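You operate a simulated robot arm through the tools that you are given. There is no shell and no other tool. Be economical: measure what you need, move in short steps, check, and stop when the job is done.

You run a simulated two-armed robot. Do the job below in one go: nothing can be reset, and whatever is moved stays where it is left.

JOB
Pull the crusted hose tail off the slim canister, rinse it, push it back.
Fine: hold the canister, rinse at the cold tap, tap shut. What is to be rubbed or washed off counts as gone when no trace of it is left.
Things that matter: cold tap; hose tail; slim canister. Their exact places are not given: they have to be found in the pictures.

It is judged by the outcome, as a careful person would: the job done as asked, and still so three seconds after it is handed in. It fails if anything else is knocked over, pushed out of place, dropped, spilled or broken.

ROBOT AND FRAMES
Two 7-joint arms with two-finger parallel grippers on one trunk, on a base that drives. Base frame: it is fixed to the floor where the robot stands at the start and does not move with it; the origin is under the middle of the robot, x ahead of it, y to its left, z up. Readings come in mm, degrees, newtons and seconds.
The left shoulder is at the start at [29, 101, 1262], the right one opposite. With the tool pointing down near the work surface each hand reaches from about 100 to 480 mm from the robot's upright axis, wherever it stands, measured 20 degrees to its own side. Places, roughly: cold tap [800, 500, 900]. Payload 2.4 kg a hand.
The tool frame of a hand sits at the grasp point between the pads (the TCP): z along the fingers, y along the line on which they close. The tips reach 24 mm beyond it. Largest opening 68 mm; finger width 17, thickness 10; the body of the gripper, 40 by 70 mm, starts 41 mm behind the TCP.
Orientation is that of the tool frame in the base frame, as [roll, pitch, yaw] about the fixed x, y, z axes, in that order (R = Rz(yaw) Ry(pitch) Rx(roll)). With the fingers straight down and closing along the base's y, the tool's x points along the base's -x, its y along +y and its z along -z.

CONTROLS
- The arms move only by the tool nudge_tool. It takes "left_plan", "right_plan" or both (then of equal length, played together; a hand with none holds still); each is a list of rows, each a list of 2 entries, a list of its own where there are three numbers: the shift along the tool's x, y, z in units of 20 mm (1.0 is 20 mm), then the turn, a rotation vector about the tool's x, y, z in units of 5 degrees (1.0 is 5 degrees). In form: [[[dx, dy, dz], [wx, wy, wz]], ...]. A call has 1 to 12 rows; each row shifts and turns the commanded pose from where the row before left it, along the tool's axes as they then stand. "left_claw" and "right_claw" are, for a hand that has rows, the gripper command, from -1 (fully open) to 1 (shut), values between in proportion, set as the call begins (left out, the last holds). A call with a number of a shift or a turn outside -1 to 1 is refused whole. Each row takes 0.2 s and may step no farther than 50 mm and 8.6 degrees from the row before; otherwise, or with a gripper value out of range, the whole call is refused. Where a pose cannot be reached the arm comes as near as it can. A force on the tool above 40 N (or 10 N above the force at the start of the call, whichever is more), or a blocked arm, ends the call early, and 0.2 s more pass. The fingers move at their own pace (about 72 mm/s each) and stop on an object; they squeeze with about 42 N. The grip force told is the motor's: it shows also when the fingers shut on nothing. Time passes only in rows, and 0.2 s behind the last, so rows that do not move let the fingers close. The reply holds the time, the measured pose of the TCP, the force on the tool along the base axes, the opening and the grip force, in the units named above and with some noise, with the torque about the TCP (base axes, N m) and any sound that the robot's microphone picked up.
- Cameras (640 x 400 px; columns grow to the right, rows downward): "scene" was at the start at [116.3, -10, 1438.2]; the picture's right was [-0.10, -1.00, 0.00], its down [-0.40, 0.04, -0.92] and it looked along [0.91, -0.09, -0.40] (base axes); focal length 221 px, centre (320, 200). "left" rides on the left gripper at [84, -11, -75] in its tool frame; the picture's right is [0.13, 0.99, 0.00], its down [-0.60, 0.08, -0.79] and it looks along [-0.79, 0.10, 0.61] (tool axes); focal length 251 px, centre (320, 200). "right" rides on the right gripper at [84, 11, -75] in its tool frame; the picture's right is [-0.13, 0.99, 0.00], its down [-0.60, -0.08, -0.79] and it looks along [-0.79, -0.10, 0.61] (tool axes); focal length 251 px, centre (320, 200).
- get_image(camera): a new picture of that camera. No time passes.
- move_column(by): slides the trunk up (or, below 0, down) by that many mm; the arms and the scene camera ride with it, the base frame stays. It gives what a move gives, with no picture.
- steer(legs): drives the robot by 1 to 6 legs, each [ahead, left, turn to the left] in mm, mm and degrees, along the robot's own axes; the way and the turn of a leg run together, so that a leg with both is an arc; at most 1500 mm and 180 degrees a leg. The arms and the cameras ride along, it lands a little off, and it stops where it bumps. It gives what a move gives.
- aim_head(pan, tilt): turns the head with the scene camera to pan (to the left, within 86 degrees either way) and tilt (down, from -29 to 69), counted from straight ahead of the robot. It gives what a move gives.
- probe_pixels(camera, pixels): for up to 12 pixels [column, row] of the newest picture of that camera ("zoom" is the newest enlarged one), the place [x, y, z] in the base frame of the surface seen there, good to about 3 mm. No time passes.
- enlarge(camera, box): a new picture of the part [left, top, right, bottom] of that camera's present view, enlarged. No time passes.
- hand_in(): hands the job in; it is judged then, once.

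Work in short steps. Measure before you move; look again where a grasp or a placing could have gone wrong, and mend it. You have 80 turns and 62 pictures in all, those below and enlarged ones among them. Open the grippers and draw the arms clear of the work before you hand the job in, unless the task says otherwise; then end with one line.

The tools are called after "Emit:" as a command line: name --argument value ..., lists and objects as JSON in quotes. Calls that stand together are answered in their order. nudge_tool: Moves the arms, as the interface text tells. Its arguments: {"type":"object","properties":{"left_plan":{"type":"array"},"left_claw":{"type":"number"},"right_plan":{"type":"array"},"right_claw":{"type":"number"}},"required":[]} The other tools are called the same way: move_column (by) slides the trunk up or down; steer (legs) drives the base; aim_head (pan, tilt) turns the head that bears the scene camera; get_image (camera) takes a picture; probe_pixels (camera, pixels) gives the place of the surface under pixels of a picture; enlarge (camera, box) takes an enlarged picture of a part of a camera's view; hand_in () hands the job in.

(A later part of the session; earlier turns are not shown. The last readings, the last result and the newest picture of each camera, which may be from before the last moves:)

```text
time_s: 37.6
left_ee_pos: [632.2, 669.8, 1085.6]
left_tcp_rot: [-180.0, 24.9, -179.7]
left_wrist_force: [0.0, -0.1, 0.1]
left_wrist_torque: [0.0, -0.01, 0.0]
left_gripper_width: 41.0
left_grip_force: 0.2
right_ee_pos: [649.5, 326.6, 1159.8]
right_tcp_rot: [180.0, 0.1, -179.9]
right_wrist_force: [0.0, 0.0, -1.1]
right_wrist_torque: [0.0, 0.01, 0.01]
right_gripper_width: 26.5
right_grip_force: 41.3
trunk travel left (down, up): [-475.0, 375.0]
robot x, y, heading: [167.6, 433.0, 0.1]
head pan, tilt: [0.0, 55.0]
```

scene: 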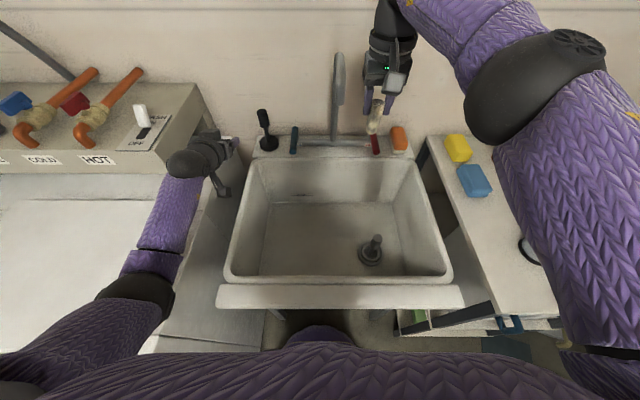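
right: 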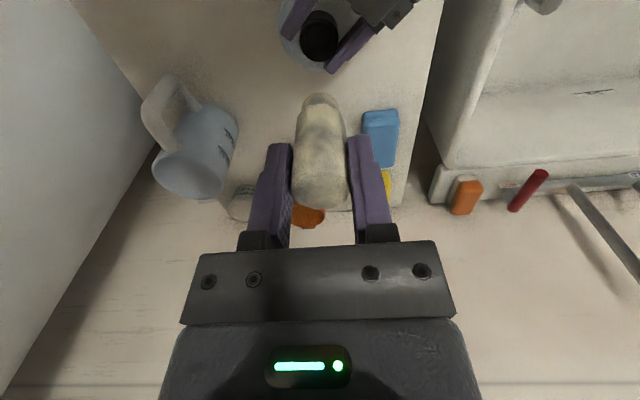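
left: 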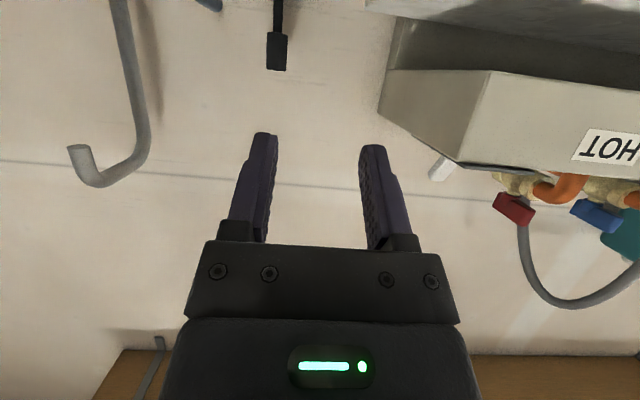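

That works. Now I shift it 150 mm to the right toward y≈520.

Emit:
nudge_tool --left_plan '[[[0, -0.75, 0], [0, 0, 0]], [[0, -0.75, 0], [0, 0, 0]], [[0, -0.75, 0], [0, 0, 0]], [[0, -0.75, 0], [0, 0, 0]], [[0, -0.75, 0], [0, 0, 0]], [[0, -0.75, 0], [0, 0, 0]], [[0, -0.75, 0], [0, 0, 0]], [[0, -0.75, 0], [0, 0, 0]], [[0, -0.75, 0], [0, 0, 0]], [[0, -0.75, 0], [0, 0, 0]]]'

```text
time_s: 39.9
left_ee_pos: [632.2, 520.4, 1086.0]
left_tcp_rot: [180.0, 25.0, -179.8]
left_wrist_force: [0.0, 0.2, 0.5]
left_wrist_torque: [-0.01, -0.02, 0.01]
left_gripper_width: 40.8
left_grip_force: 0.1
right_ee_pos: [651.1, 325.8, 1159.5]
right_tcp_rot: [-180.0, -0.1, -179.9]
right_wrist_force: [-0.4, 0.5, -0.9]
right_wrist_torque: [0.01, -0.01, 0.0]
right_gripper_width: 26.6
right_grip_force: 41.5
trunk travel left (down, up): [-475.0, 375.0]
robot x, y, heading: [165.7, 433.6, 0.0]
head pan, tilt: [0.0, 55.0]
```

Now I draw the right hand back 140 mm so that it clears the spout before driving closer.

Emit:
nudge_tool --right_plan '[[[1, 0, 0], [0, 0, 0]], [[1, 0, 0], [0, 0, 0]], [[1, 0, 0], [0, 0, 0]], [[1, 0, 0], [0, 0, 0]], [[1, 0, 0], [0, 0, 0]], [[1, 0, 0], [0, 0, 0]], [[1, 0, 0], [0, 0, 0]]]'

Emit:
steer --legs '[[70, 0, 0]]'

```text
time_s: 41.5
left_ee_pos: [631.8, 520.0, 1085.5]
left_tcp_rot: [-180.0, 25.0, -179.9]
left_wrist_force: [-0.1, -1.5, 0.1]
left_wrist_torque: [-0.01, 0.01, -0.01]
left_gripper_width: 40.8
left_grip_force: 0.1
right_ee_pos: [508.6, 324.9, 1158.8]
right_tcp_rot: [-180.0, 0.0, -179.9]
right_wrist_force: [-0.2, 0.7, 0.0]
right_wrist_torque: [0.03, 0.0, -0.03]
right_gripper_width: 26.8
right_grip_force: 41.9
trunk travel left (down, up): [-475.0, 375.0]
robot x, y, heading: [168.8, 433.9, 0.3]
head pan, tilt: [0.0, 55.0]
```

```text
time_s: 42.5
left_ee_pos: [704.1, 521.4, 1086.1]
left_tcp_rot: [-180.0, 24.9, -179.7]
left_wrist_force: [-0.1, -0.3, -0.4]
left_wrist_torque: [0.02, 0.01, -0.03]
left_gripper_width: 40.6
left_grip_force: 0.1
right_ee_pos: [581.0, 325.9, 1159.3]
right_tcp_rot: [180.0, -0.1, -179.8]
right_wrist_force: [0.2, -0.5, -0.5]
right_wrist_torque: [0.0, 0.01, 0.01]
right_gripper_width: 26.5
right_grip_force: 41.3
trunk travel left (down, up): [-475.0, 375.0]
robot x, y, heading: [237.7, 436.2, -0.1]
head pan, tilt: [0.0, 55.0]
```

No bump at x=238. I pitch the left hand to 50° down and move it to (740,517,990), just in front of and above the lever tip.

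Emit:
nudge_tool --left_plan '[[[0, 0, 0], [0, -1, 0]], [[0, 0, 0], [0, -1, 0]], [[0, 0, 0], [0, -1, 0]], [[0.34, -0.04, 0.967], [0, 0, 0]], [[0.34, -0.04, 0.967], [0, 0, 0]], [[0.34, -0.04, 0.967], [0, 0, 0]], [[0.34, -0.04, 0.967], [0, 0, 0]], [[0.34, -0.04, 0.967], [0, 0, 0]]]' --left_claw -0.3

Emit:
get_image --camera "left"

```text
time_s: 44.3
left_ee_pos: [738.4, 517.1, 989.5]
left_tcp_rot: [180.0, 40.0, -179.7]
left_wrist_force: [-0.4, 0.1, -0.4]
left_wrist_torque: [-0.02, -0.04, 0.03]
left_gripper_width: 44.2
left_grip_force: 0.1
right_ee_pos: [580.2, 326.0, 1158.9]
right_tcp_rot: [180.0, 0.0, -179.7]
right_wrist_force: [-0.3, 0.4, 0.0]
right_wrist_torque: [0.0, 0.02, -0.04]
right_gripper_width: 26.8
right_grip_force: 41.5
trunk travel left (down, up): [-475.0, 375.0]
robot x, y, heading: [240.1, 434.1, 0.2]
head pan, tilt: [0.0, 55.0]
```

```text
33 pictures are left
```

left: 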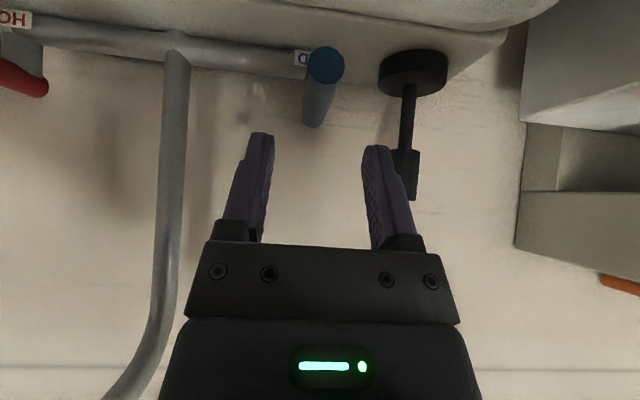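

The lever's end face is at (325,65) and it runs to (316,120). I probe its outline and the brush.

Emit:
probe_pixels --camera "left" --pixels '[[325, 65], [309, 65], [341, 65], [320, 95], [305, 95], [333, 95], [314, 120], [300, 58], [385, 75], [270, 55], [405, 140], [290, 72]]'

Emit:
enlarge --camera "left" --box '[240, 20, 400, 140]'

```text
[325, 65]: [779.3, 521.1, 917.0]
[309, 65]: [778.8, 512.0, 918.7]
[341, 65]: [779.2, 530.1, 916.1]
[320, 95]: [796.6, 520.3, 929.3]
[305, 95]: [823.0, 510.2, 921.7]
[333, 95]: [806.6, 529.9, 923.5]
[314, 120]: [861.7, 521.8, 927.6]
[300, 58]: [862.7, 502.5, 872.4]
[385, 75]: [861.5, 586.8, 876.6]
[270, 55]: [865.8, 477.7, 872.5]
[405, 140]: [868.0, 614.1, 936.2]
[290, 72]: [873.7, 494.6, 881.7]
```

```text
3.33 times, centred on (320, 80) of left
```

zoom: 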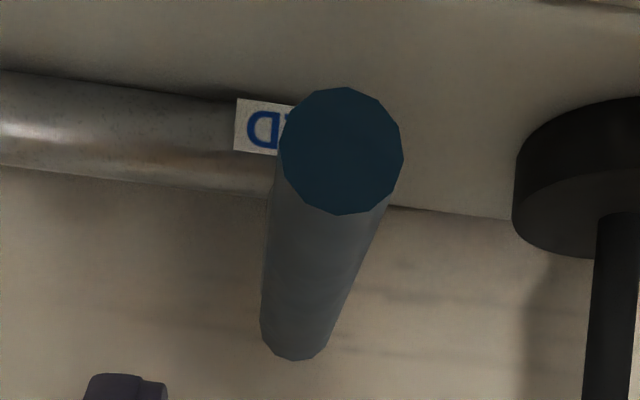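

The lever axis is y≈521, z≈919, x 779–868. I straddle its front end with the left fingers, and meanwhile pitch the right hand forward for rinsing.

Emit:
nudge_tool --left_plan '[[[-0.014, 0.04, 0.9], [0, 0, 0]], [[-0.014, 0.04, 0.9], [0, 0, 0]], [[-0.014, 0.04, 0.9], [0, 0, 0]], [[-0.014, 0.04, 0.9], [0, 0, 0]], [[-0.014, 0.04, 0.9], [0, 0, 0]], [[0, 0, 0], [0, 0, 0]], [[0, 0, 0], [0, 0, 0]], [[0, 0, 0], [0, 0, 0]], [[0, 0, 0], [0, 0, 0]], [[0, 0, 0], [0, 0, 0]], [[0, 0, 0], [0, 0, 0]], [[0, 0, 0], [0, 0, 0]]]' --right_plan '[[[0, 0, 0], [0, -1, 0]], [[0, 0, 0], [0, -1, 0]], [[0, 0, 0], [0, -1, 0]], [[0, 0, 0], [0, -1, 0]], [[0, 0, 0], [0, -1, 0]], [[0, 0, 0], [0, -1, 0]], [[0, 0, 0], [0, -1, 0]], [[0, 0, 0], [0, -1, 0]], [[0, 0, 0], [0, -1, 0]], [[0, 0, 0], [0, -1, 0]], [[0, 0, 0], [0, -1, 0]], [[0, 0, 0], [0, -1, 0]]]'

Emit:
get_image --camera "left"

```text
time_s: 46.9
left_ee_pos: [785.8, 521.0, 935.1]
left_tcp_rot: [179.9, 39.9, -179.8]
left_wrist_force: [0.0, 0.4, 0.0]
left_wrist_torque: [0.01, 0.0, -0.02]
left_gripper_width: 44.4
left_grip_force: 0.0
left hand out of reach, approached as far as the arm can: row 5
right_ee_pos: [595.9, 331.0, 1158.0]
right_tcp_rot: [180.0, 59.9, -179.9]
right_wrist_force: [0.2, -0.9, -0.4]
right_wrist_torque: [-0.02, 0.0, -0.02]
right_gripper_width: 26.4
right_grip_force: 40.9
right hand out of reach, approached as far as the arm can: row 11, 12
trunk travel left (down, up): [-475.0, 375.0]
robot x, y, heading: [238.5, 436.1, 0.1]
head pan, tilt: [0.0, 55.0]
```

```text
31 pictures are left
```

left: 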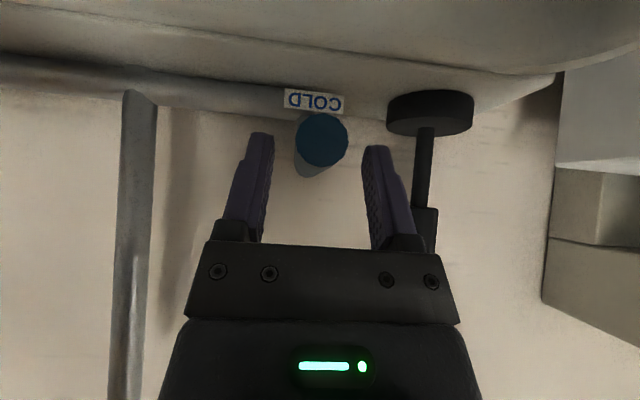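

The lever end is centred between the left fingers, but that arm is at its limit at x=786. I drive 20 mm ahead and then lower it a little.

Emit:
steer --legs '[[22, 0, 0]]'

Emit:
nudge_tool --left_plan '[[[0.2, 0, 0.15], [0, 0, 0]], [[0.2, 0, 0.15], [0, 0, 0]]]'

Emit:
get_image --camera "left"

```text
time_s: 47.7
left_ee_pos: [807.9, 521.2, 934.4]
left_tcp_rot: [179.9, 40.0, -179.6]
left_wrist_force: [-0.6, 0.8, 0.1]
left_wrist_torque: [0.01, -0.01, 0.02]
left_gripper_width: 44.4
left_grip_force: 0.1
right_ee_pos: [619.1, 331.2, 1157.7]
right_tcp_rot: [180.0, 59.9, -179.9]
right_wrist_force: [0.4, 0.4, -1.2]
right_wrist_torque: [0.02, 0.06, -0.02]
right_gripper_width: 26.4
right_grip_force: 41.1
trunk travel left (down, up): [-475.0, 375.0]
robot x, y, heading: [260.9, 432.1, 0.1]
head pan, tilt: [0.0, 55.0]
```

```text
time_s: 48.3
left_ee_pos: [802.0, 521.4, 922.8]
left_tcp_rot: [-179.9, 40.0, -179.7]
left_wrist_force: [-0.2, 0.2, -0.7]
left_wrist_torque: [0.0, 0.02, 0.01]
left_gripper_width: 44.1
left_grip_force: 0.1
right_ee_pos: [618.5, 331.6, 1158.7]
right_tcp_rot: [-179.9, 59.9, -179.9]
right_wrist_force: [0.2, -0.3, -0.5]
right_wrist_torque: [-0.02, -0.01, -0.01]
right_gripper_width: 26.5
right_grip_force: 41.6
trunk travel left (down, up): [-475.0, 375.0]
robot x, y, heading: [261.9, 437.5, -0.1]
head pan, tilt: [0.0, 55.0]
```

```text
30 pictures are left
```

left: 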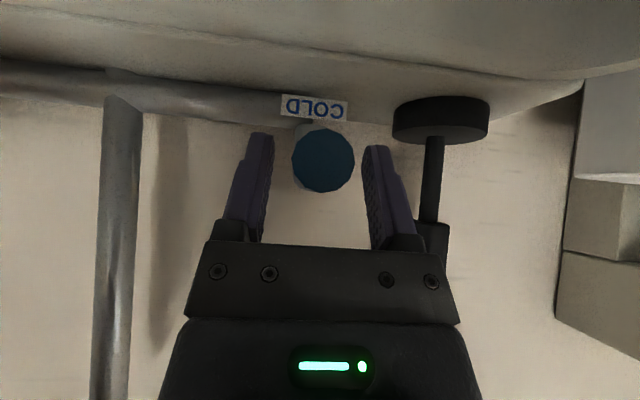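

The lever is straddled. I bring the right hand down and under the spout so that the tail's middle lies at about (742,384,1030).

Emit:
nudge_tool --right_plan '[[[0.996, 0, 0.575], [0, 0, 0]], [[0.996, 0, 0.575], [0, 0, 0]], [[0.996, 0, 0.575], [0, 0, 0]], [[0.996, 0, 0.575], [0, 0, 0]], [[0.996, 0, 0.575], [0, 0, 0]], [[-0.505, 0.525, 0.875], [0, 0, 0]], [[-0.505, 0.525, 0.875], [0, 0, 0]], [[-0.505, 0.525, 0.875], [0, 0, 0]], [[-0.505, 0.525, 0.875], [0, 0, 0]], [[-0.505, 0.525, 0.875], [0, 0, 0]]]'

Emit:
get_image --camera "scene"

Emit:
get_image --camera "right"

```text
time_s: 50.5
left_ee_pos: [802.2, 521.9, 922.8]
left_tcp_rot: [-179.9, 40.1, -179.7]
left_wrist_force: [0.3, 0.3, -0.2]
left_wrist_torque: [0.02, 0.0, -0.01]
left_gripper_width: 43.9
left_grip_force: 0.1
right_ee_pos: [722.7, 405.7, 1057.7]
right_tcp_rot: [179.9, 59.9, -179.9]
right_wrist_force: [-0.3, -0.5, -0.1]
right_wrist_torque: [0.04, 0.0, -0.01]
right_gripper_width: 0.1
right_grip_force: 23.5
right hand out of reach, approached as far as the arm can: row 4, 5
trunk travel left (down, up): [-475.0, 375.0]
robot x, y, heading: [262.0, 430.0, 0.2]
head pan, tilt: [0.0, 55.0]
```

```text
29 pictures are left
```

scene: 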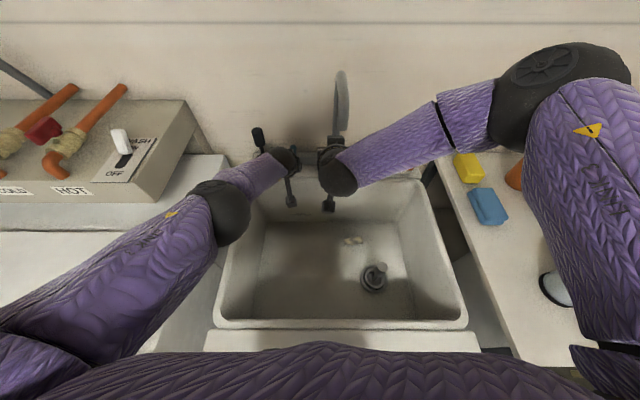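

```text
28 pictures are left
```

right: 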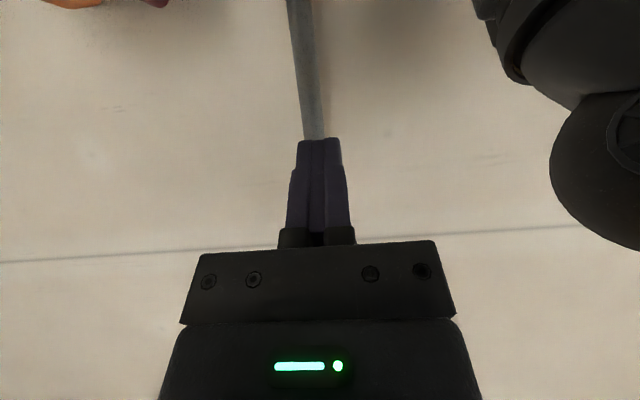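

The tail has slipped out of the right fingers (width 0.1), apparently knocked against the spout, and lies in the basin at (352,241). I probe and enlarge it.

Emit:
enlarge --camera "scene" --box '[300, 210, 420, 300]'

Emit:
probe_pixels --camera "scene" --pixels '[[345, 241], [352, 241], [359, 241], [352, 248], [330, 260], [372, 275], [376, 268], [245, 310], [300, 200], [385, 200], [440, 300]]'

```text
4.44 times, centred on (360, 255) of scene
```

zoom: 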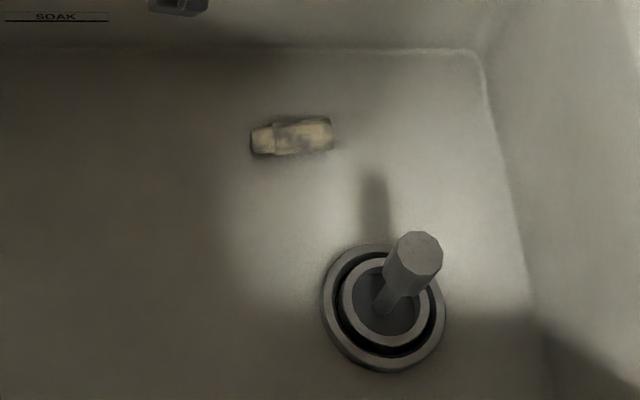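

```text
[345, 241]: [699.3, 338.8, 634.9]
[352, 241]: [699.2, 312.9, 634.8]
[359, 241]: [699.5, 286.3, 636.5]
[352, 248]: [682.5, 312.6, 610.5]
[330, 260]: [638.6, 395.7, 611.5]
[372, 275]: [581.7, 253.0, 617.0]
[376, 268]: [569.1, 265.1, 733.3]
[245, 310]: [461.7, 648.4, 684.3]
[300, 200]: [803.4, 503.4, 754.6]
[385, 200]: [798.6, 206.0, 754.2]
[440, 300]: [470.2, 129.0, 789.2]
```

The tail lies along y at about (700,312,623), undamaged and inside the basin, so I can pick it up again. First I withdraw both hands: the left from the lever, the right back from the spout and to its own side.

Emit:
nudge_tool --left_plan '[[[0, 0, -1], [0, 0, 0]], [[0, 0, -1], [0, 0, 0]], [[0, 0, -1], [0, 0, 0]], [[0, 0, -1], [0, 0, 0]], [[0, 0, -1], [0, 0, 0]], [[0, 0, -1], [0, 0, 0]], [[-0.4, 0.2, -1], [0, 0, 0]], [[-0.4, 0.2, -1], [0, 0, 0]], [[-0.4, 0.2, -1], [0, 0, 0]], [[-0.4, 0.2, -1], [0, 0, 0]], [[-0.4, 0.2, -1], [0, 0, 0]], [[-0.4, 0.2, -1], [0, 0, 0]]]' --right_plan '[[[0, 0, -1], [0, 0, 0]], [[0, 0, -1], [0, 0, 0]], [[0, 0, -1], [0, 0, 0]], [[0, -1, -0.5], [0, 0, 0]], [[0, -1, 0], [0, 0, 0]], [[0, -1, 0], [0, 1, 0]], [[0, -1, 0], [0, 1, 0]], [[0, -0.2, 0], [0, 1, 0]], [[0, 0, 0], [0, 1, 0]], [[0, 0, 0], [0, 1, 0]], [[0, 0, 0], [0, 1, 0]], [[0, 0, 0], [0, 1, 0]]]'

Emit:
get_image --camera "scene"

```text
time_s: 53.1
left_ee_pos: [687.3, 543.6, 1139.0]
left_tcp_rot: [180.0, 40.0, -179.8]
left_wrist_force: [0.4, -0.5, -0.6]
left_wrist_torque: [0.0, 0.0, 0.04]
left_gripper_width: 44.3
left_grip_force: 0.1
right_ee_pos: [661.1, 320.9, 1092.2]
right_tcp_rot: [-180.0, 24.8, -179.8]
right_wrist_force: [-0.3, -0.7, 0.2]
right_wrist_torque: [0.0, 0.01, -0.01]
right_gripper_width: 0.1
right_grip_force: 23.7
trunk travel left (down, up): [-475.0, 375.0]
robot x, y, heading: [258.2, 433.0, 0.3]
head pan, tilt: [0.0, 55.0]
```

```text
26 pictures are left
```

scene: 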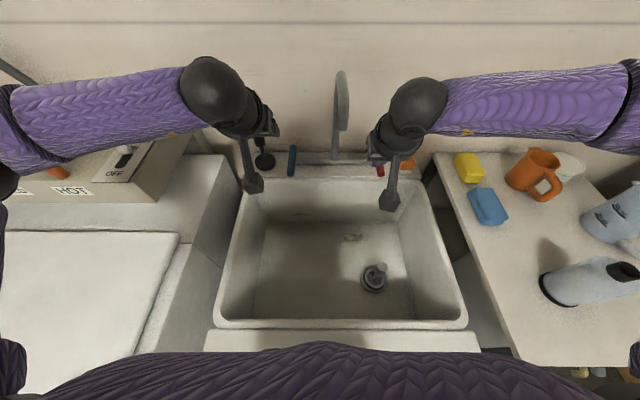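

Before lowering the trunk I must know where the elbows are; I probe both forearms, elbows and nearby objects.

Emit:
probe_pixels --camera "scene" --pixels '[[420, 100], [480, 90], [560, 85], [625, 100], [620, 75], [100, 110], [20, 110], [5, 180], [200, 90], [620, 270], [460, 350], [160, 120]]'

Emit:
aim_head --pan -50 --tilt 45

Emit:
get_image --camera "scene"

```text
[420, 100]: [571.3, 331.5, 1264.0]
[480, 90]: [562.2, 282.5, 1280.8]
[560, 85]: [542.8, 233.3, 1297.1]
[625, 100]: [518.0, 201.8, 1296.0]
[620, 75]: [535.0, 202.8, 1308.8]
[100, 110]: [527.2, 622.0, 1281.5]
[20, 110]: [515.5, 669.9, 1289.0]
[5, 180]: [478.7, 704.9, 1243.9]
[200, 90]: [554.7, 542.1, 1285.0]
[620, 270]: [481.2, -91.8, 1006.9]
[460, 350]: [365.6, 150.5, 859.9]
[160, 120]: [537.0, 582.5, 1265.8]
```

```text
time_s: 54.2
left_ee_pos: [685.9, 544.5, 1138.7]
left_tcp_rot: [180.0, 40.0, -179.7]
left_wrist_force: [0.5, 0.4, 0.4]
left_wrist_torque: [-0.02, -0.02, 0.01]
left_gripper_width: 44.1
left_grip_force: 0.1
right_ee_pos: [660.2, 320.8, 1093.1]
right_tcp_rot: [180.0, 25.0, -179.8]
right_wrist_force: [-0.2, -0.5, -0.4]
right_wrist_torque: [-0.03, 0.0, 0.0]
right_gripper_width: 0.1
right_grip_force: 23.2
trunk travel left (down, up): [-475.0, 375.0]
robot x, y, heading: [263.0, 435.9, 0.1]
head pan, tilt: [-50.0, 45.0]
```

```text
25 pictures are left
```

scene: 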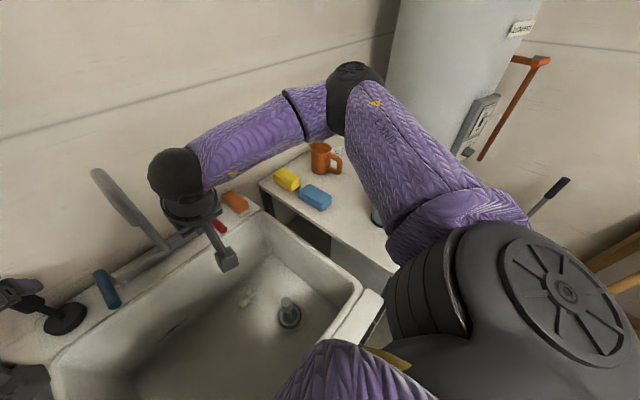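

Elbows are high (z≈1290), so lowering is feasible. I turn the right tool straight down and begin yawing it so its fingers will close along x with tool-x toward the tail's narrow (+y) end.

Emit:
nudge_tool --right_plan '[[[0, 0, 0], [0, 1, 0]], [[0, 0, 0], [0, 1, 0]], [[0, 0, 0], [0, 1, 0]], [[0, 0, 0], [0, 1, 0]], [[0, 0, 0], [0, 1, 0]], [[0, 0, 0], [0, 0, 1]], [[0, 0, 0], [0, 0, 1]], [[0, 0, 0], [0, 0, 1]], [[0, 0, 0], [0, 0, 1]], [[0, 0, 0], [0, 0, 1]], [[0, 0, 0], [0, 0, 1]], [[0, 0, 0], [0, 0, 1]]]' --right_claw -0.3

Emit:
nudge_tool --right_plan '[[[0, 0, 0], [0, 0, 1]], [[0, 0, 0], [0, 0, 1]], [[0, 0, 0], [0, 0, 1]], [[0, 0, 0], [0, 0, 1]], [[0, 0, 0], [0, 0, 1]], [[0, 0, 0], [0, 0, 1]], [[0, 0, 0], [0, 0, 1]], [[0, 0, 0], [0, 0, 1]], [[0, 0, 0], [0, 0, 1]], [[0, 0, 0], [0, 0, 1]], [[0, 0, 0], [0, 0, 1]]]'

Emit:
move_column --by -120

```text
time_s: 56.9
left_ee_pos: [687.1, 543.1, 1138.4]
left_tcp_rot: [-179.9, 40.0, -179.6]
left_wrist_force: [1.0, 0.1, 0.9]
left_wrist_torque: [0.01, 0.02, 0.01]
left_gripper_width: 44.2
left_grip_force: 0.0
right_ee_pos: [661.2, 321.4, 1092.6]
right_tcp_rot: [-179.9, -0.2, 145.1]
right_wrist_force: [0.1, 0.3, 0.6]
right_wrist_torque: [-0.01, -0.01, -0.03]
right_gripper_width: 44.3
right_grip_force: 0.1
trunk travel left (down, up): [-475.0, 375.0]
robot x, y, heading: [259.2, 432.6, 0.1]
head pan, tilt: [-50.0, 45.0]
```

```text
time_s: 59.2
left_ee_pos: [686.0, 544.6, 1138.8]
left_tcp_rot: [180.0, 39.9, -179.8]
left_wrist_force: [-0.2, 0.4, 0.0]
left_wrist_torque: [0.02, 0.06, -0.01]
left_gripper_width: 44.3
left_grip_force: 0.0
right_ee_pos: [660.6, 320.9, 1093.3]
right_tcp_rot: [-180.0, 0.0, 90.2]
right_wrist_force: [-0.1, -0.2, 0.4]
right_wrist_torque: [-0.05, -0.03, 0.0]
right_gripper_width: 44.2
right_grip_force: 0.0
trunk travel left (down, up): [-475.0, 375.0]
robot x, y, heading: [261.1, 431.5, 0.5]
head pan, tilt: [-50.0, 45.0]
```

```text
time_s: 60.8
left_ee_pos: [686.5, 545.0, 1019.4]
left_tcp_rot: [179.9, 40.0, -179.6]
left_wrist_force: [-0.4, -0.3, 0.3]
left_wrist_torque: [0.0, -0.01, 0.0]
left_gripper_width: 44.2
left_grip_force: 0.0
right_ee_pos: [661.7, 320.3, 973.1]
right_tcp_rot: [180.0, 0.0, 90.0]
right_wrist_force: [-0.3, -0.3, 0.4]
right_wrist_torque: [0.0, 0.02, 0.0]
right_gripper_width: 44.2
right_grip_force: 0.1
trunk travel left (down, up): [-355.0, 495.0]
robot x, y, heading: [258.2, 433.5, 0.3]
head pan, tilt: [-50.0, 45.0]
```

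The trunk came down 120 mm with no contact. I lower another 130 mm and look through the right wrist camera at the tail.

Emit:
move_column --by -130

Emit:
get_image --camera "right"

Emit:
get_image --camera "scene"

```text
time_s: 62.3
left_ee_pos: [688.8, 544.0, 889.6]
left_tcp_rot: [-179.9, 40.1, -179.7]
left_wrist_force: [0.7, -0.6, 0.4]
left_wrist_torque: [0.03, 0.01, -0.01]
left_gripper_width: 44.0
left_grip_force: 0.1
right_ee_pos: [660.1, 321.6, 843.2]
right_tcp_rot: [-180.0, 0.1, 90.2]
right_wrist_force: [0.3, -0.2, 0.0]
right_wrist_torque: [-0.01, -0.03, 0.04]
right_gripper_width: 44.0
right_grip_force: 0.0
trunk travel left (down, up): [-225.0, 624.0]
robot x, y, heading: [264.2, 430.4, 0.0]
head pan, tilt: [-50.0, 45.0]
```

```text
24 pictures are left
```

right: 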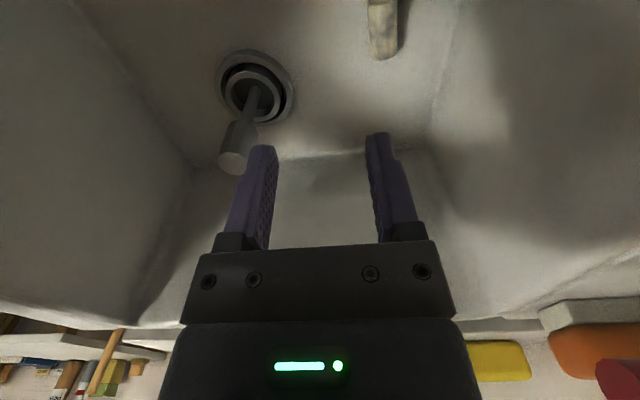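

```text
23 pictures are left
```

scene: 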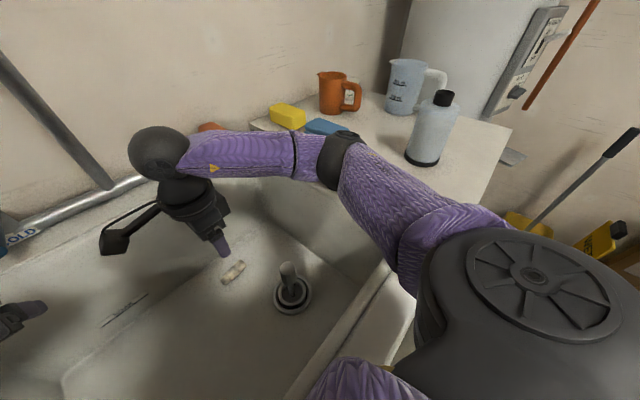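

I probe the tail in both views and the elbow near the counter.

Emit:
probe_pixels --camera "scene" --pixels '[[340, 150], [335, 175], [227, 278], [241, 264], [233, 271], [160, 150], [240, 170], [370, 280]]'

Emit:
probe_pixels --camera "right" --pixels '[[382, 15], [382, 40], [383, 52], [370, 30], [398, 30]]'

```text
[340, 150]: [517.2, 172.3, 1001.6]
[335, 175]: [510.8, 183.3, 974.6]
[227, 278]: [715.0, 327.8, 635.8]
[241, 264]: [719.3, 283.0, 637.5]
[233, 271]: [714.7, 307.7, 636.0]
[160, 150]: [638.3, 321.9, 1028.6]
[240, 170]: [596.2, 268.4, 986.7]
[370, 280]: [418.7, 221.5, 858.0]
```

```text
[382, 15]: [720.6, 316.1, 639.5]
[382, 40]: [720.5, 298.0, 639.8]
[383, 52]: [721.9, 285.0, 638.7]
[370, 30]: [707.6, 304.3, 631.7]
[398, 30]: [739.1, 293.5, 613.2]
```

The tail now lies at x≈719, y≈281–344 (top z≈638). I extend the right arm down to just above it, at (719,299,680).

Emit:
nudge_tool --right_plan '[[[-0.122, 0.328, 0.906], [0, 0, 0]], [[-0.122, 0.328, 0.906], [0, 0, 0]], [[-0.122, 0.328, 0.906], [0, 0, 0]], [[-0.122, 0.328, 0.906], [0, 0, 0]], [[-0.122, 0.328, 0.906], [0, 0, 0]], [[-0.122, 0.328, 0.906], [0, 0, 0]], [[-0.122, 0.328, 0.906], [0, 0, 0]], [[-0.122, 0.328, 0.906], [0, 0, 0]], [[-0.122, 0.328, 0.906], [0, 0, 0]]]'

Emit:
get_image --camera "scene"

```text
time_s: 64.3
left_ee_pos: [687.6, 544.4, 890.0]
left_tcp_rot: [-179.9, 40.0, -179.7]
left_wrist_force: [-0.4, 0.0, -0.7]
left_wrist_torque: [0.0, 0.03, 0.0]
left_gripper_width: 44.2
left_grip_force: 0.0
right_ee_pos: [719.8, 300.6, 679.1]
right_tcp_rot: [-180.0, 0.0, 90.1]
right_wrist_force: [-0.1, -0.3, 0.1]
right_wrist_torque: [0.0, 0.04, 0.0]
right_gripper_width: 44.1
right_grip_force: 0.0
trunk travel left (down, up): [-225.0, 624.0]
robot x, y, heading: [259.5, 429.4, -0.2]
head pan, tilt: [-50.0, 45.0]
```

```text
22 pictures are left
```

scene: 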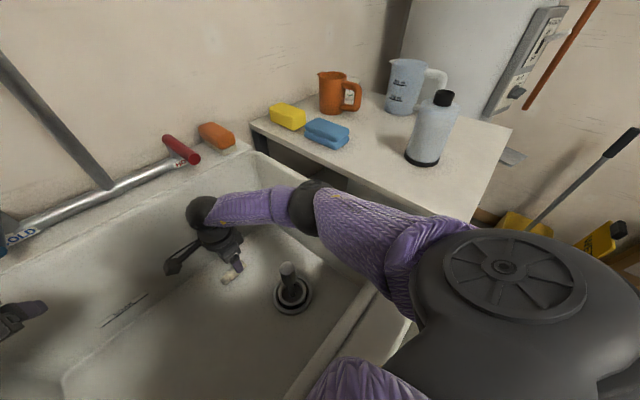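

It reached. I check the alignment of fingers and tail close-up.

Emit:
enlarge --camera "scene" --box '[190, 225, 286, 300]'

Emit:
get_image --camera "right"

Emit:
probe_pixels --camera "zoom" --pixels '[[225, 285], [250, 262], [280, 240], [300, 225]]'

```text
5.33 times, centred on (238, 262) of scene
```

zoom: 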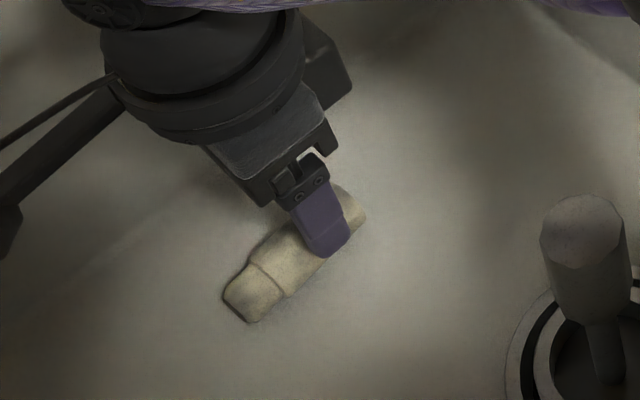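

```text
20 pictures are left
```

right: 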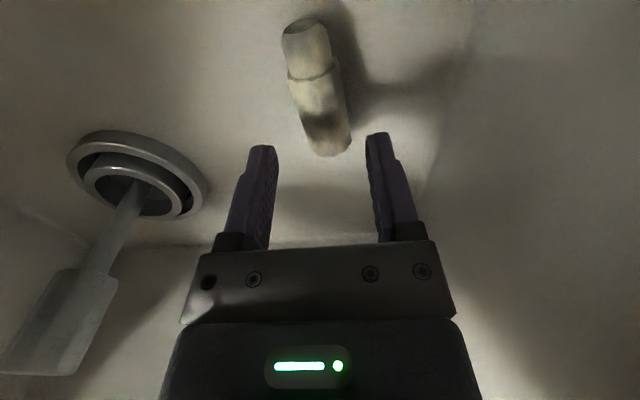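

```text
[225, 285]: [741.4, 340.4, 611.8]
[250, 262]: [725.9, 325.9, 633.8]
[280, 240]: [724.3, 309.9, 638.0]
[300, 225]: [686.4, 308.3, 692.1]
```

The tail is slightly skewed between the fingers; I probe its axis in the right view.

Emit:
probe_pixels --camera "right" --pixels '[[305, 30], [308, 55], [312, 85], [318, 105], [325, 135], [290, 60], [328, 60], [300, 115], [342, 115]]'

```text
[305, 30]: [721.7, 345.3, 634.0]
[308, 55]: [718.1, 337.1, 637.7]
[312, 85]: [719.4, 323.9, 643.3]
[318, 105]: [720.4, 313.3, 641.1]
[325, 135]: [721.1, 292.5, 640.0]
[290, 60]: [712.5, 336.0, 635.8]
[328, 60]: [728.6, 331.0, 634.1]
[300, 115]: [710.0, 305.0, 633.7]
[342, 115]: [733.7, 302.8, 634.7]
```

The axis lies at x≈720 along y, well centred. I go down 41 mm and close.

Emit:
nudge_tool --right_plan '[[[0, 0, 0.7], [0, 0, 0]], [[0, 0, 0.7], [0, 0, 0]], [[0, 0, 0.65], [0, 0, 0]]]'

Emit:
nudge_tool --right_plan '[[[0, 0, 0], [0, 0, 0]], [[0, 0, 0], [0, 0, 0]], [[0, 0, 0], [0, 0, 0]]]' --right_claw 1

Emit:
nudge_tool --right_plan '[[[0, 0, -0.5], [0, 0, 0]], [[0, 0, -0.5], [0, 0, 0]], [[0, 0, -1], [0, 0, 0]], [[0, 0, -1], [0, 0, 0]], [[0, 0, -1], [0, 0, 0]], [[0, 0, -1], [0, 0, 0]], [[0, 0, -1], [0, 0, 0]], [[0, 0, -1], [0, 0, 0]]]'

Emit:
get_image --camera "right"

```text
time_s: 65.1
left_ee_pos: [686.7, 544.1, 889.9]
left_tcp_rot: [-179.9, 40.0, -179.6]
left_wrist_force: [0.6, -0.4, -0.2]
left_wrist_torque: [-0.02, -0.01, 0.0]
left_gripper_width: 44.2
left_grip_force: 0.1
right_ee_pos: [720.6, 299.9, 638.3]
right_tcp_rot: [-179.9, 0.0, 90.2]
right_wrist_force: [0.0, 0.6, 0.8]
right_wrist_torque: [0.0, 0.0, 0.0]
right_gripper_width: 43.9
right_grip_force: 0.0
trunk travel left (down, up): [-225.0, 624.0]
robot x, y, heading: [260.6, 435.3, 0.0]
head pan, tilt: [-50.0, 45.0]
```

```text
time_s: 65.9
left_ee_pos: [686.7, 542.6, 888.7]
left_tcp_rot: [179.9, 40.0, -179.7]
left_wrist_force: [0.1, 0.1, -0.8]
left_wrist_torque: [0.02, 0.02, 0.04]
left_gripper_width: 44.2
left_grip_force: 0.0
right_ee_pos: [720.3, 299.2, 637.7]
right_tcp_rot: [-179.9, -0.1, 90.2]
right_wrist_force: [0.5, 0.1, 0.0]
right_wrist_torque: [-0.01, -0.03, 0.0]
right_gripper_width: 25.6
right_grip_force: 40.9
trunk travel left (down, up): [-225.0, 624.0]
robot x, y, heading: [263.2, 432.3, 0.0]
head pan, tilt: [-50.0, 45.0]
```

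```text
time_s: 67.7
left_ee_pos: [686.9, 544.3, 890.1]
left_tcp_rot: [-180.0, 40.0, -179.8]
left_wrist_force: [-0.1, -0.9, 0.5]
left_wrist_torque: [0.01, 0.04, 0.04]
left_gripper_width: 44.3
left_grip_force: 0.0
right_ee_pos: [720.4, 299.7, 779.8]
right_tcp_rot: [-179.9, -0.1, 90.2]
right_wrist_force: [0.4, 0.3, -1.4]
right_wrist_torque: [-0.03, -0.03, -0.02]
right_gripper_width: 25.7
right_grip_force: 41.0
trunk travel left (down, up): [-225.0, 624.0]
robot x, y, heading: [260.4, 434.6, 0.2]
head pan, tilt: [-50.0, 45.0]
```

```text
19 pictures are left
```

right: 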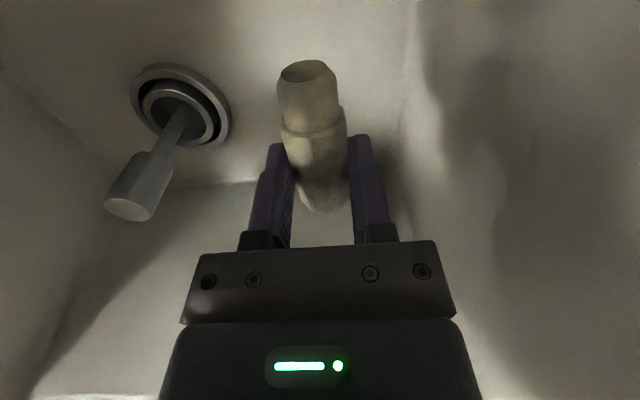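

The tail is held again (25.6 mm), crosswise with its narrow end along tool +x. I lift 60 mm and start rotating the hand to point forward with the tail upright.

Emit:
nudge_tool --right_plan '[[[0, 0, -1], [0, 0, 0]], [[0, 0, -1], [0, 0, 0]], [[0, 0, -1], [0, 0, 0]], [[0, 0, 0], [-0.99, -0.99, -0.99]], [[0, 0, 0], [-0.99, -0.99, -0.99]], [[0, 0, 0], [-0.99, -0.99, -0.99]], [[0, 0, 0], [-0.99, -0.99, -0.99]], [[0, 0, 0], [-0.99, -0.99, -0.99]], [[0, 0, 0], [-0.99, -0.99, -0.99]], [[0, 0, 0], [-0.99, -0.99, -0.99]]]'

Emit:
nudge_tool --right_plan '[[[0, 0, 0], [-0.99, -0.99, -0.99]], [[0, 0, 0], [-0.99, -0.99, -0.99]], [[0, 0, 0], [-0.99, -0.99, -0.99]], [[0, 0, 0], [-0.99, -0.99, -0.99]], [[0, 0, 0], [-0.99, -0.99, -0.99]], [[0, 0, 0], [-0.99, -0.99, -0.99]], [[0, 0, 0], [0, 0, 0]]]'

Emit:
aim_head --pan 0 --tilt 45

Emit:
get_image --camera "scene"

```text
time_s: 69.9
left_ee_pos: [687.9, 544.6, 889.5]
left_tcp_rot: [180.0, 40.1, -179.7]
left_wrist_force: [0.0, -0.8, -0.3]
left_wrist_torque: [-0.01, 0.02, 0.01]
left_gripper_width: 44.1
left_grip_force: 0.0
right_ee_pos: [719.9, 300.4, 839.0]
right_tcp_rot: [153.2, 41.8, 116.8]
right_wrist_force: [0.1, 0.2, 0.2]
right_wrist_torque: [-0.01, -0.01, -0.02]
right_gripper_width: 25.7
right_grip_force: 41.2
trunk travel left (down, up): [-225.0, 624.0]
robot x, y, heading: [261.4, 437.7, 0.2]
head pan, tilt: [-50.0, 45.0]
```

```text
time_s: 71.5
left_ee_pos: [686.6, 544.5, 888.9]
left_tcp_rot: [-179.9, 40.0, -179.6]
left_wrist_force: [0.6, -0.6, 0.1]
left_wrist_torque: [-0.02, 0.0, -0.03]
left_gripper_width: 44.4
left_grip_force: 0.1
right_ee_pos: [715.3, 373.7, 878.6]
right_tcp_rot: [138.9, 82.9, 133.9]
right_wrist_force: [0.2, -0.4, -1.4]
right_wrist_torque: [-0.03, 0.04, 0.02]
right_gripper_width: 25.8
right_grip_force: 41.7
right hand out of reach, approached as far as the arm can: row 4, 5, 6
trunk travel left (down, up): [-225.0, 624.0]
robot x, y, heading: [260.3, 434.0, 0.2]
head pan, tilt: [-50.0, 45.0]
```

```text
time_s: 72.7
left_ee_pos: [687.0, 543.6, 889.9]
left_tcp_rot: [-180.0, 40.1, -179.7]
left_wrist_force: [0.7, -0.5, 0.1]
left_wrist_torque: [0.02, -0.01, -0.01]
left_gripper_width: 44.2
left_grip_force: 0.0
right_ee_pos: [715.2, 372.9, 880.1]
right_tcp_rot: [139.0, 82.9, 133.9]
right_wrist_force: [0.1, 0.9, 0.5]
right_wrist_torque: [0.02, 0.04, 0.03]
right_gripper_width: 25.6
right_grip_force: 41.5
trunk travel left (down, up): [-225.0, 624.0]
robot x, y, heading: [259.7, 434.8, 0.2]
head pan, tilt: [0.0, 45.0]
```

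```text
18 pictures are left
```

scene: 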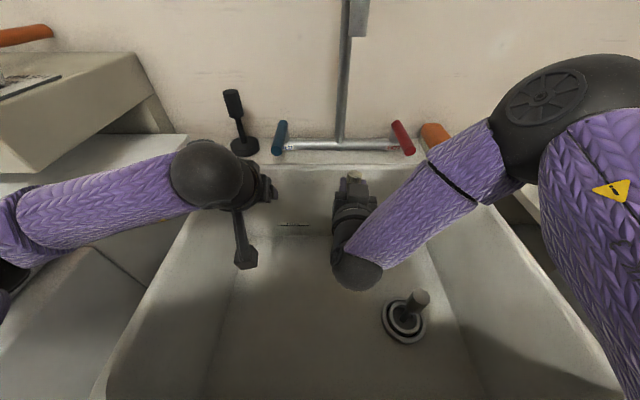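

The right hand now holds the tail nearly upright at about (727,372,z 835–901), just short of the stream line (742,384). I trim it, and bring the left hand up in front of the lever.

Emit:
nudge_tool --left_plan '[[[-0.87, -0.29, 0], [0, 0, 0]], [[-0.87, -0.29, 0], [0, 0, 0]], [[-0.87, -0.29, 0], [0, 0, 0]], [[-0.87, -0.29, 0], [0, 0, 0]]]' --right_plan '[[[0, 0.16, 0.17], [0, 0, 0]], [[0, 0.16, 0.17], [0, 0, 0]], [[0, 0.16, 0.17], [0, 0, 0]], [[0, 0.16, 0.17], [0, 0, 0]]]'

Emit:
get_image --camera "left"

```text
time_s: 73.7
left_ee_pos: [741.5, 520.6, 932.7]
left_tcp_rot: [-180.0, 40.0, -179.7]
left_wrist_force: [-0.4, -0.3, 0.0]
left_wrist_torque: [0.0, -0.03, -0.02]
left_gripper_width: 44.1
left_grip_force: 0.1
right_ee_pos: [729.8, 383.9, 878.7]
right_tcp_rot: [137.9, 83.0, 133.1]
right_wrist_force: [0.2, 0.5, 0.4]
right_wrist_torque: [-0.01, 0.02, -0.01]
right_gripper_width: 25.8
right_grip_force: 41.2
trunk travel left (down, up): [-225.0, 624.0]
robot x, y, heading: [265.5, 431.1, -0.1]
head pan, tilt: [0.0, 45.0]
```

```text
17 pictures are left
```

left: 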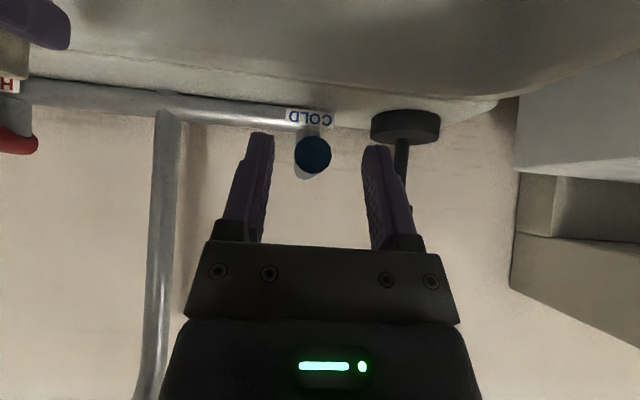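

The lever end (313,154) is between the fingers. I advance to straddle it.

Emit:
nudge_tool --left_plan '[[[-0.7, 0, 0.85], [0, 0, 0]], [[-0.7, 0, 0.85], [0, 0, 0]], [[-0.7, 0, 0.85], [0, 0, 0]]]'

Emit:
nudge_tool --left_plan '[[[0, -0.3, 0], [0, 0, 0]], [[0, -0.3, 0], [0, 0, 0]], [[0, -0.3, 0], [0, 0, 0]], [[0, -0.3, 0], [0, 0, 0]]]'

Emit:
get_image --camera "scene"

```text
time_s: 74.5
left_ee_pos: [806.5, 522.9, 922.2]
left_tcp_rot: [179.9, 40.0, -179.7]
left_wrist_force: [0.0, -0.9, -0.4]
left_wrist_torque: [-0.03, 0.02, 0.0]
left_gripper_width: 44.4
left_grip_force: 0.1
right_ee_pos: [730.1, 384.6, 877.7]
right_tcp_rot: [137.8, 83.0, 133.0]
right_wrist_force: [-0.1, -0.5, -0.7]
right_wrist_torque: [0.01, 0.02, -0.01]
right_gripper_width: 25.6
right_grip_force: 41.3
trunk travel left (down, up): [-225.0, 624.0]
robot x, y, heading: [261.4, 436.5, 0.1]
head pan, tilt: [0.0, 45.0]
```

```text
time_s: 75.5
left_ee_pos: [806.0, 498.6, 922.1]
left_tcp_rot: [-180.0, 40.0, -179.7]
left_wrist_force: [0.3, 0.4, -0.7]
left_wrist_torque: [-0.02, -0.01, 0.0]
left_gripper_width: 44.6
left_grip_force: 0.0
right_ee_pos: [729.0, 385.2, 878.5]
right_tcp_rot: [137.8, 82.9, 133.1]
right_wrist_force: [-0.3, 0.5, -1.6]
right_wrist_torque: [0.01, 0.02, 0.01]
right_gripper_width: 25.8
right_grip_force: 41.3
trunk travel left (down, up): [-225.0, 624.0]
robot x, y, heading: [260.8, 430.9, 0.3]
head pan, tilt: [0.0, 45.0]
```

```text
16 pictures are left
```

scene: 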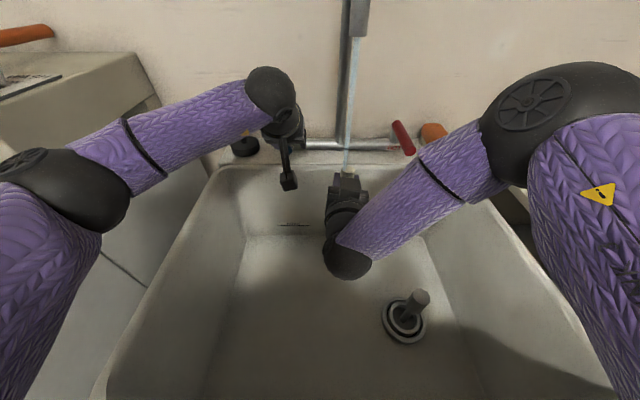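

Water is flowing from the spout onto the tail. I sweep the tail through the stream, forward/back and side to side.

Emit:
nudge_tool --right_plan '[[[0, 0, 0.4], [0, 0, 0]], [[0, 0, 0.3], [0, 0, 0]], [[0, 0.5, -0.3], [0, 0, 0]], [[0, 0, -0.4], [0, 0, 0]], [[0, -0.5, -0.4], [0, 0, 0]], [[0, -0.5, 0.2], [0, 0, 0]], [[0, 0.5, 0.2], [0, 0, 0]], [[0, 0, 0], [0, 0, 0]], [[0, 0, 0], [0, 0, 0]], [[0, 0, 0], [0, 0, 0]], [[0, 0, 0], [0, 0, 0]], [[0, 0, 0], [0, 0, 0]]]'

Emit:
enlarge --camera "scene" --box '[296, 110, 400, 190]'

Emit:
enlarge --camera "right" --box '[220, 0, 420, 250]'

```text
time_s: 78.1
left_ee_pos: [805.2, 497.4, 921.1]
left_tcp_rot: [-179.9, 40.0, -179.7]
left_wrist_force: [0.3, 0.3, 0.4]
left_wrist_torque: [0.01, -0.01, 0.01]
left_gripper_width: 44.3
left_grip_force: 0.0
right_ee_pos: [730.5, 384.6, 879.3]
right_tcp_rot: [137.8, 83.0, 132.9]
right_wrist_force: [0.2, -0.3, -1.0]
right_wrist_torque: [-0.01, 0.02, 0.01]
right_gripper_width: 25.7
right_grip_force: 41.6
trunk travel left (down, up): [-225.0, 624.0]
robot x, y, heading: [263.3, 433.9, 0.2]
head pan, tilt: [0.0, 45.0]
```

```text
5.00 times, centred on (348, 150) of scene
```

zoom: 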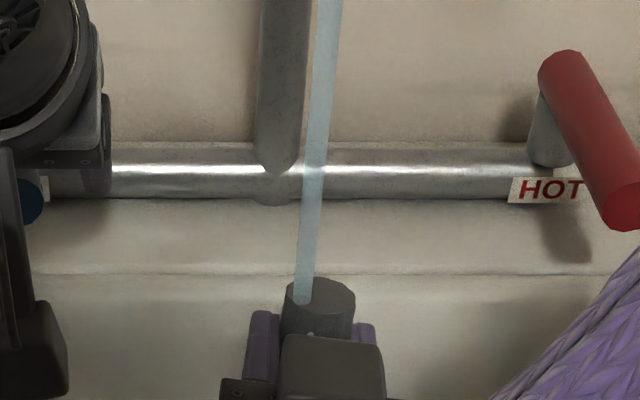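

```text
1.60 times, centred on (320, 125) of right
```

zoom: 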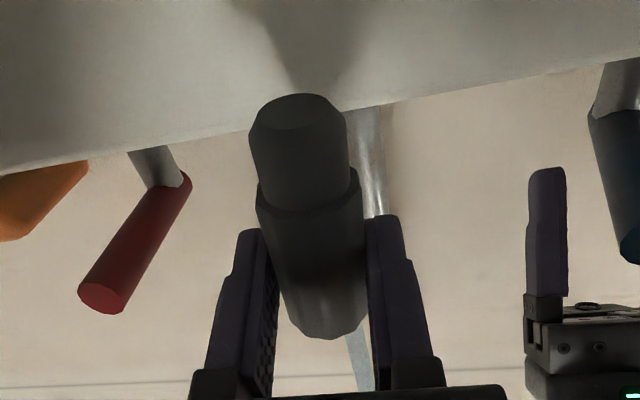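

The tail has turned dark and clean-looking, with perhaps a brownish trace around (310,280). I sweep more, with tilts, to rinse all sides.

Emit:
nudge_tool --right_plan '[[[0, 0.3, -0.3], [0, 0, 0]], [[0, 0.5, 0], [0, 0, 0]], [[0, -0.3, 0.4], [0, 0, 0]], [[0, 0, 0.4], [0, 0, 0]], [[0, -0.3, 0.2], [0, 1, 0]], [[0, -0.3, -0.2], [0, 1, 0]], [[0, 0.2, -0.3], [0, 1, 0]], [[0, 0.3, -0.2], [0, 0, 0]], [[0, 0, 0.2], [0, -1, 0]], [[0, -0.3, 0.2], [0, -1, 0]], [[0, 0.2, -0.3], [0, -1, 0]], [[0, 0, 0], [0, 0, 0]]]'

Emit:
nudge_tool --right_plan '[[[0, 0, 0], [0, 0, 0]], [[0, 0.2, 0], [0, 0, 0]], [[0, 0, 0], [0, 0, 0]], [[0, 0.2, 0], [0, 0, 0]], [[0, 0, 0.4], [0, 0, 0]], [[0, 0, 0], [0, 0, 0]], [[0, -0.4, 0], [0, 0, 0]], [[0, -0.3, 0], [0, 0, 0]], [[0, 0, -0.4], [0, 0, 0]], [[0, 0, -0.3], [0, 0, 0]], [[0, 0.3, 0.3], [0, 0, 0]], [[0, 0, 0], [0, 0, 0]]]'

Emit:
enlarge --camera "right" --box '[280, 50, 380, 220]'

```text
time_s: 80.7
left_ee_pos: [804.8, 496.7, 922.9]
left_tcp_rot: [-179.9, 40.0, -179.7]
left_wrist_force: [0.7, -0.2, 0.1]
left_wrist_torque: [0.0, 0.0, -0.01]
left_gripper_width: 44.1
left_grip_force: 0.0
right_ee_pos: [732.8, 391.5, 879.7]
right_tcp_rot: [137.4, 83.1, 132.5]
right_wrist_force: [0.1, 0.4, -0.9]
right_wrist_torque: [-0.02, 0.01, -0.03]
right_gripper_width: 25.7
right_grip_force: 41.3
trunk travel left (down, up): [-225.0, 624.0]
robot x, y, heading: [261.8, 434.0, 0.5]
head pan, tilt: [0.0, 45.0]
```

```text
time_s: 83.3
left_ee_pos: [805.1, 495.6, 921.8]
left_tcp_rot: [-180.0, 39.9, -179.8]
left_wrist_force: [1.1, -0.2, -0.3]
left_wrist_torque: [-0.03, 0.01, 0.01]
left_gripper_width: 44.1
left_grip_force: 0.0
right_ee_pos: [732.3, 389.9, 880.7]
right_tcp_rot: [137.9, 82.9, 133.1]
right_wrist_force: [-0.1, -0.2, 0.1]
right_wrist_torque: [0.02, 0.03, 0.02]
right_gripper_width: 25.9
right_grip_force: 41.7
trunk travel left (down, up): [-225.0, 624.0]
robot x, y, heading: [260.5, 433.7, 0.3]
head pan, tilt: [0.0, 45.0]
```

```text
2.35 times, centred on (330, 135) of right
```

zoom: 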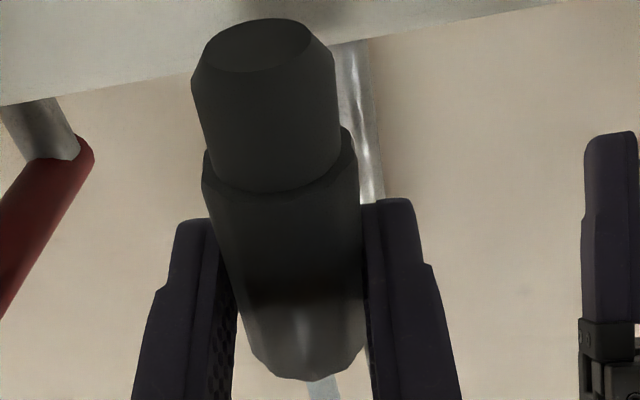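

The tail is uniformly dark and clean now. I close the tap by pushing the lever back toward +y.

Emit:
nudge_tool --left_plan '[[[0, 0.3, 0], [0, 0, 0]], [[0, 0.3, 0], [0, 0, 0]], [[0, 0.3, 0], [0, 0, 0]], [[0, 0.3, 0], [0, 0, 0]], [[0, 0.3, 0], [0, 0, 0]], [[0, 0.3, 0], [0, 0, 0]], [[0, 0.1, 0], [0, 0, 0]]]'

Emit:
get_image --camera "scene"

Emit:
enlarge --camera "left" --box '[220, 60, 420, 200]'

```text
time_s: 84.9
left_ee_pos: [804.9, 533.3, 920.5]
left_tcp_rot: [180.0, 40.1, -179.9]
left_wrist_force: [-2.8, -8.7, -0.8]
left_wrist_torque: [-0.03, -0.02, -0.15]
left_gripper_width: 51.0
left_grip_force: 4.8
right_ee_pos: [732.2, 390.1, 880.0]
right_tcp_rot: [137.4, 82.9, 132.6]
right_wrist_force: [-0.3, 1.1, -1.3]
right_wrist_torque: [0.0, 0.0, 0.0]
right_gripper_width: 25.9
right_grip_force: 41.3
trunk travel left (down, up): [-225.0, 624.0]
robot x, y, heading: [258.6, 432.5, 0.1]
head pan, tilt: [0.0, 45.0]
```

```text
12 pictures are left
```

scene: 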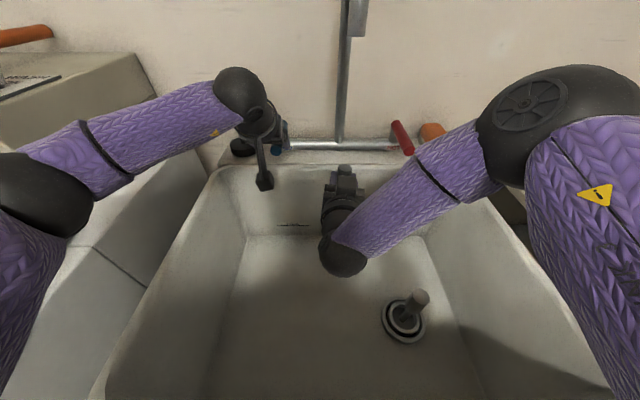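

```text
2.86 times, centred on (320, 130) of left
```

zoom: 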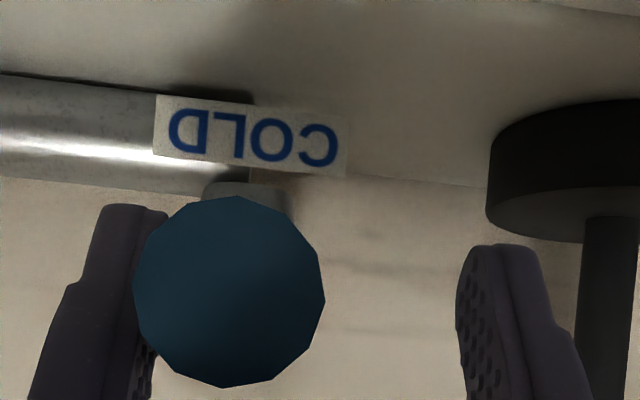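

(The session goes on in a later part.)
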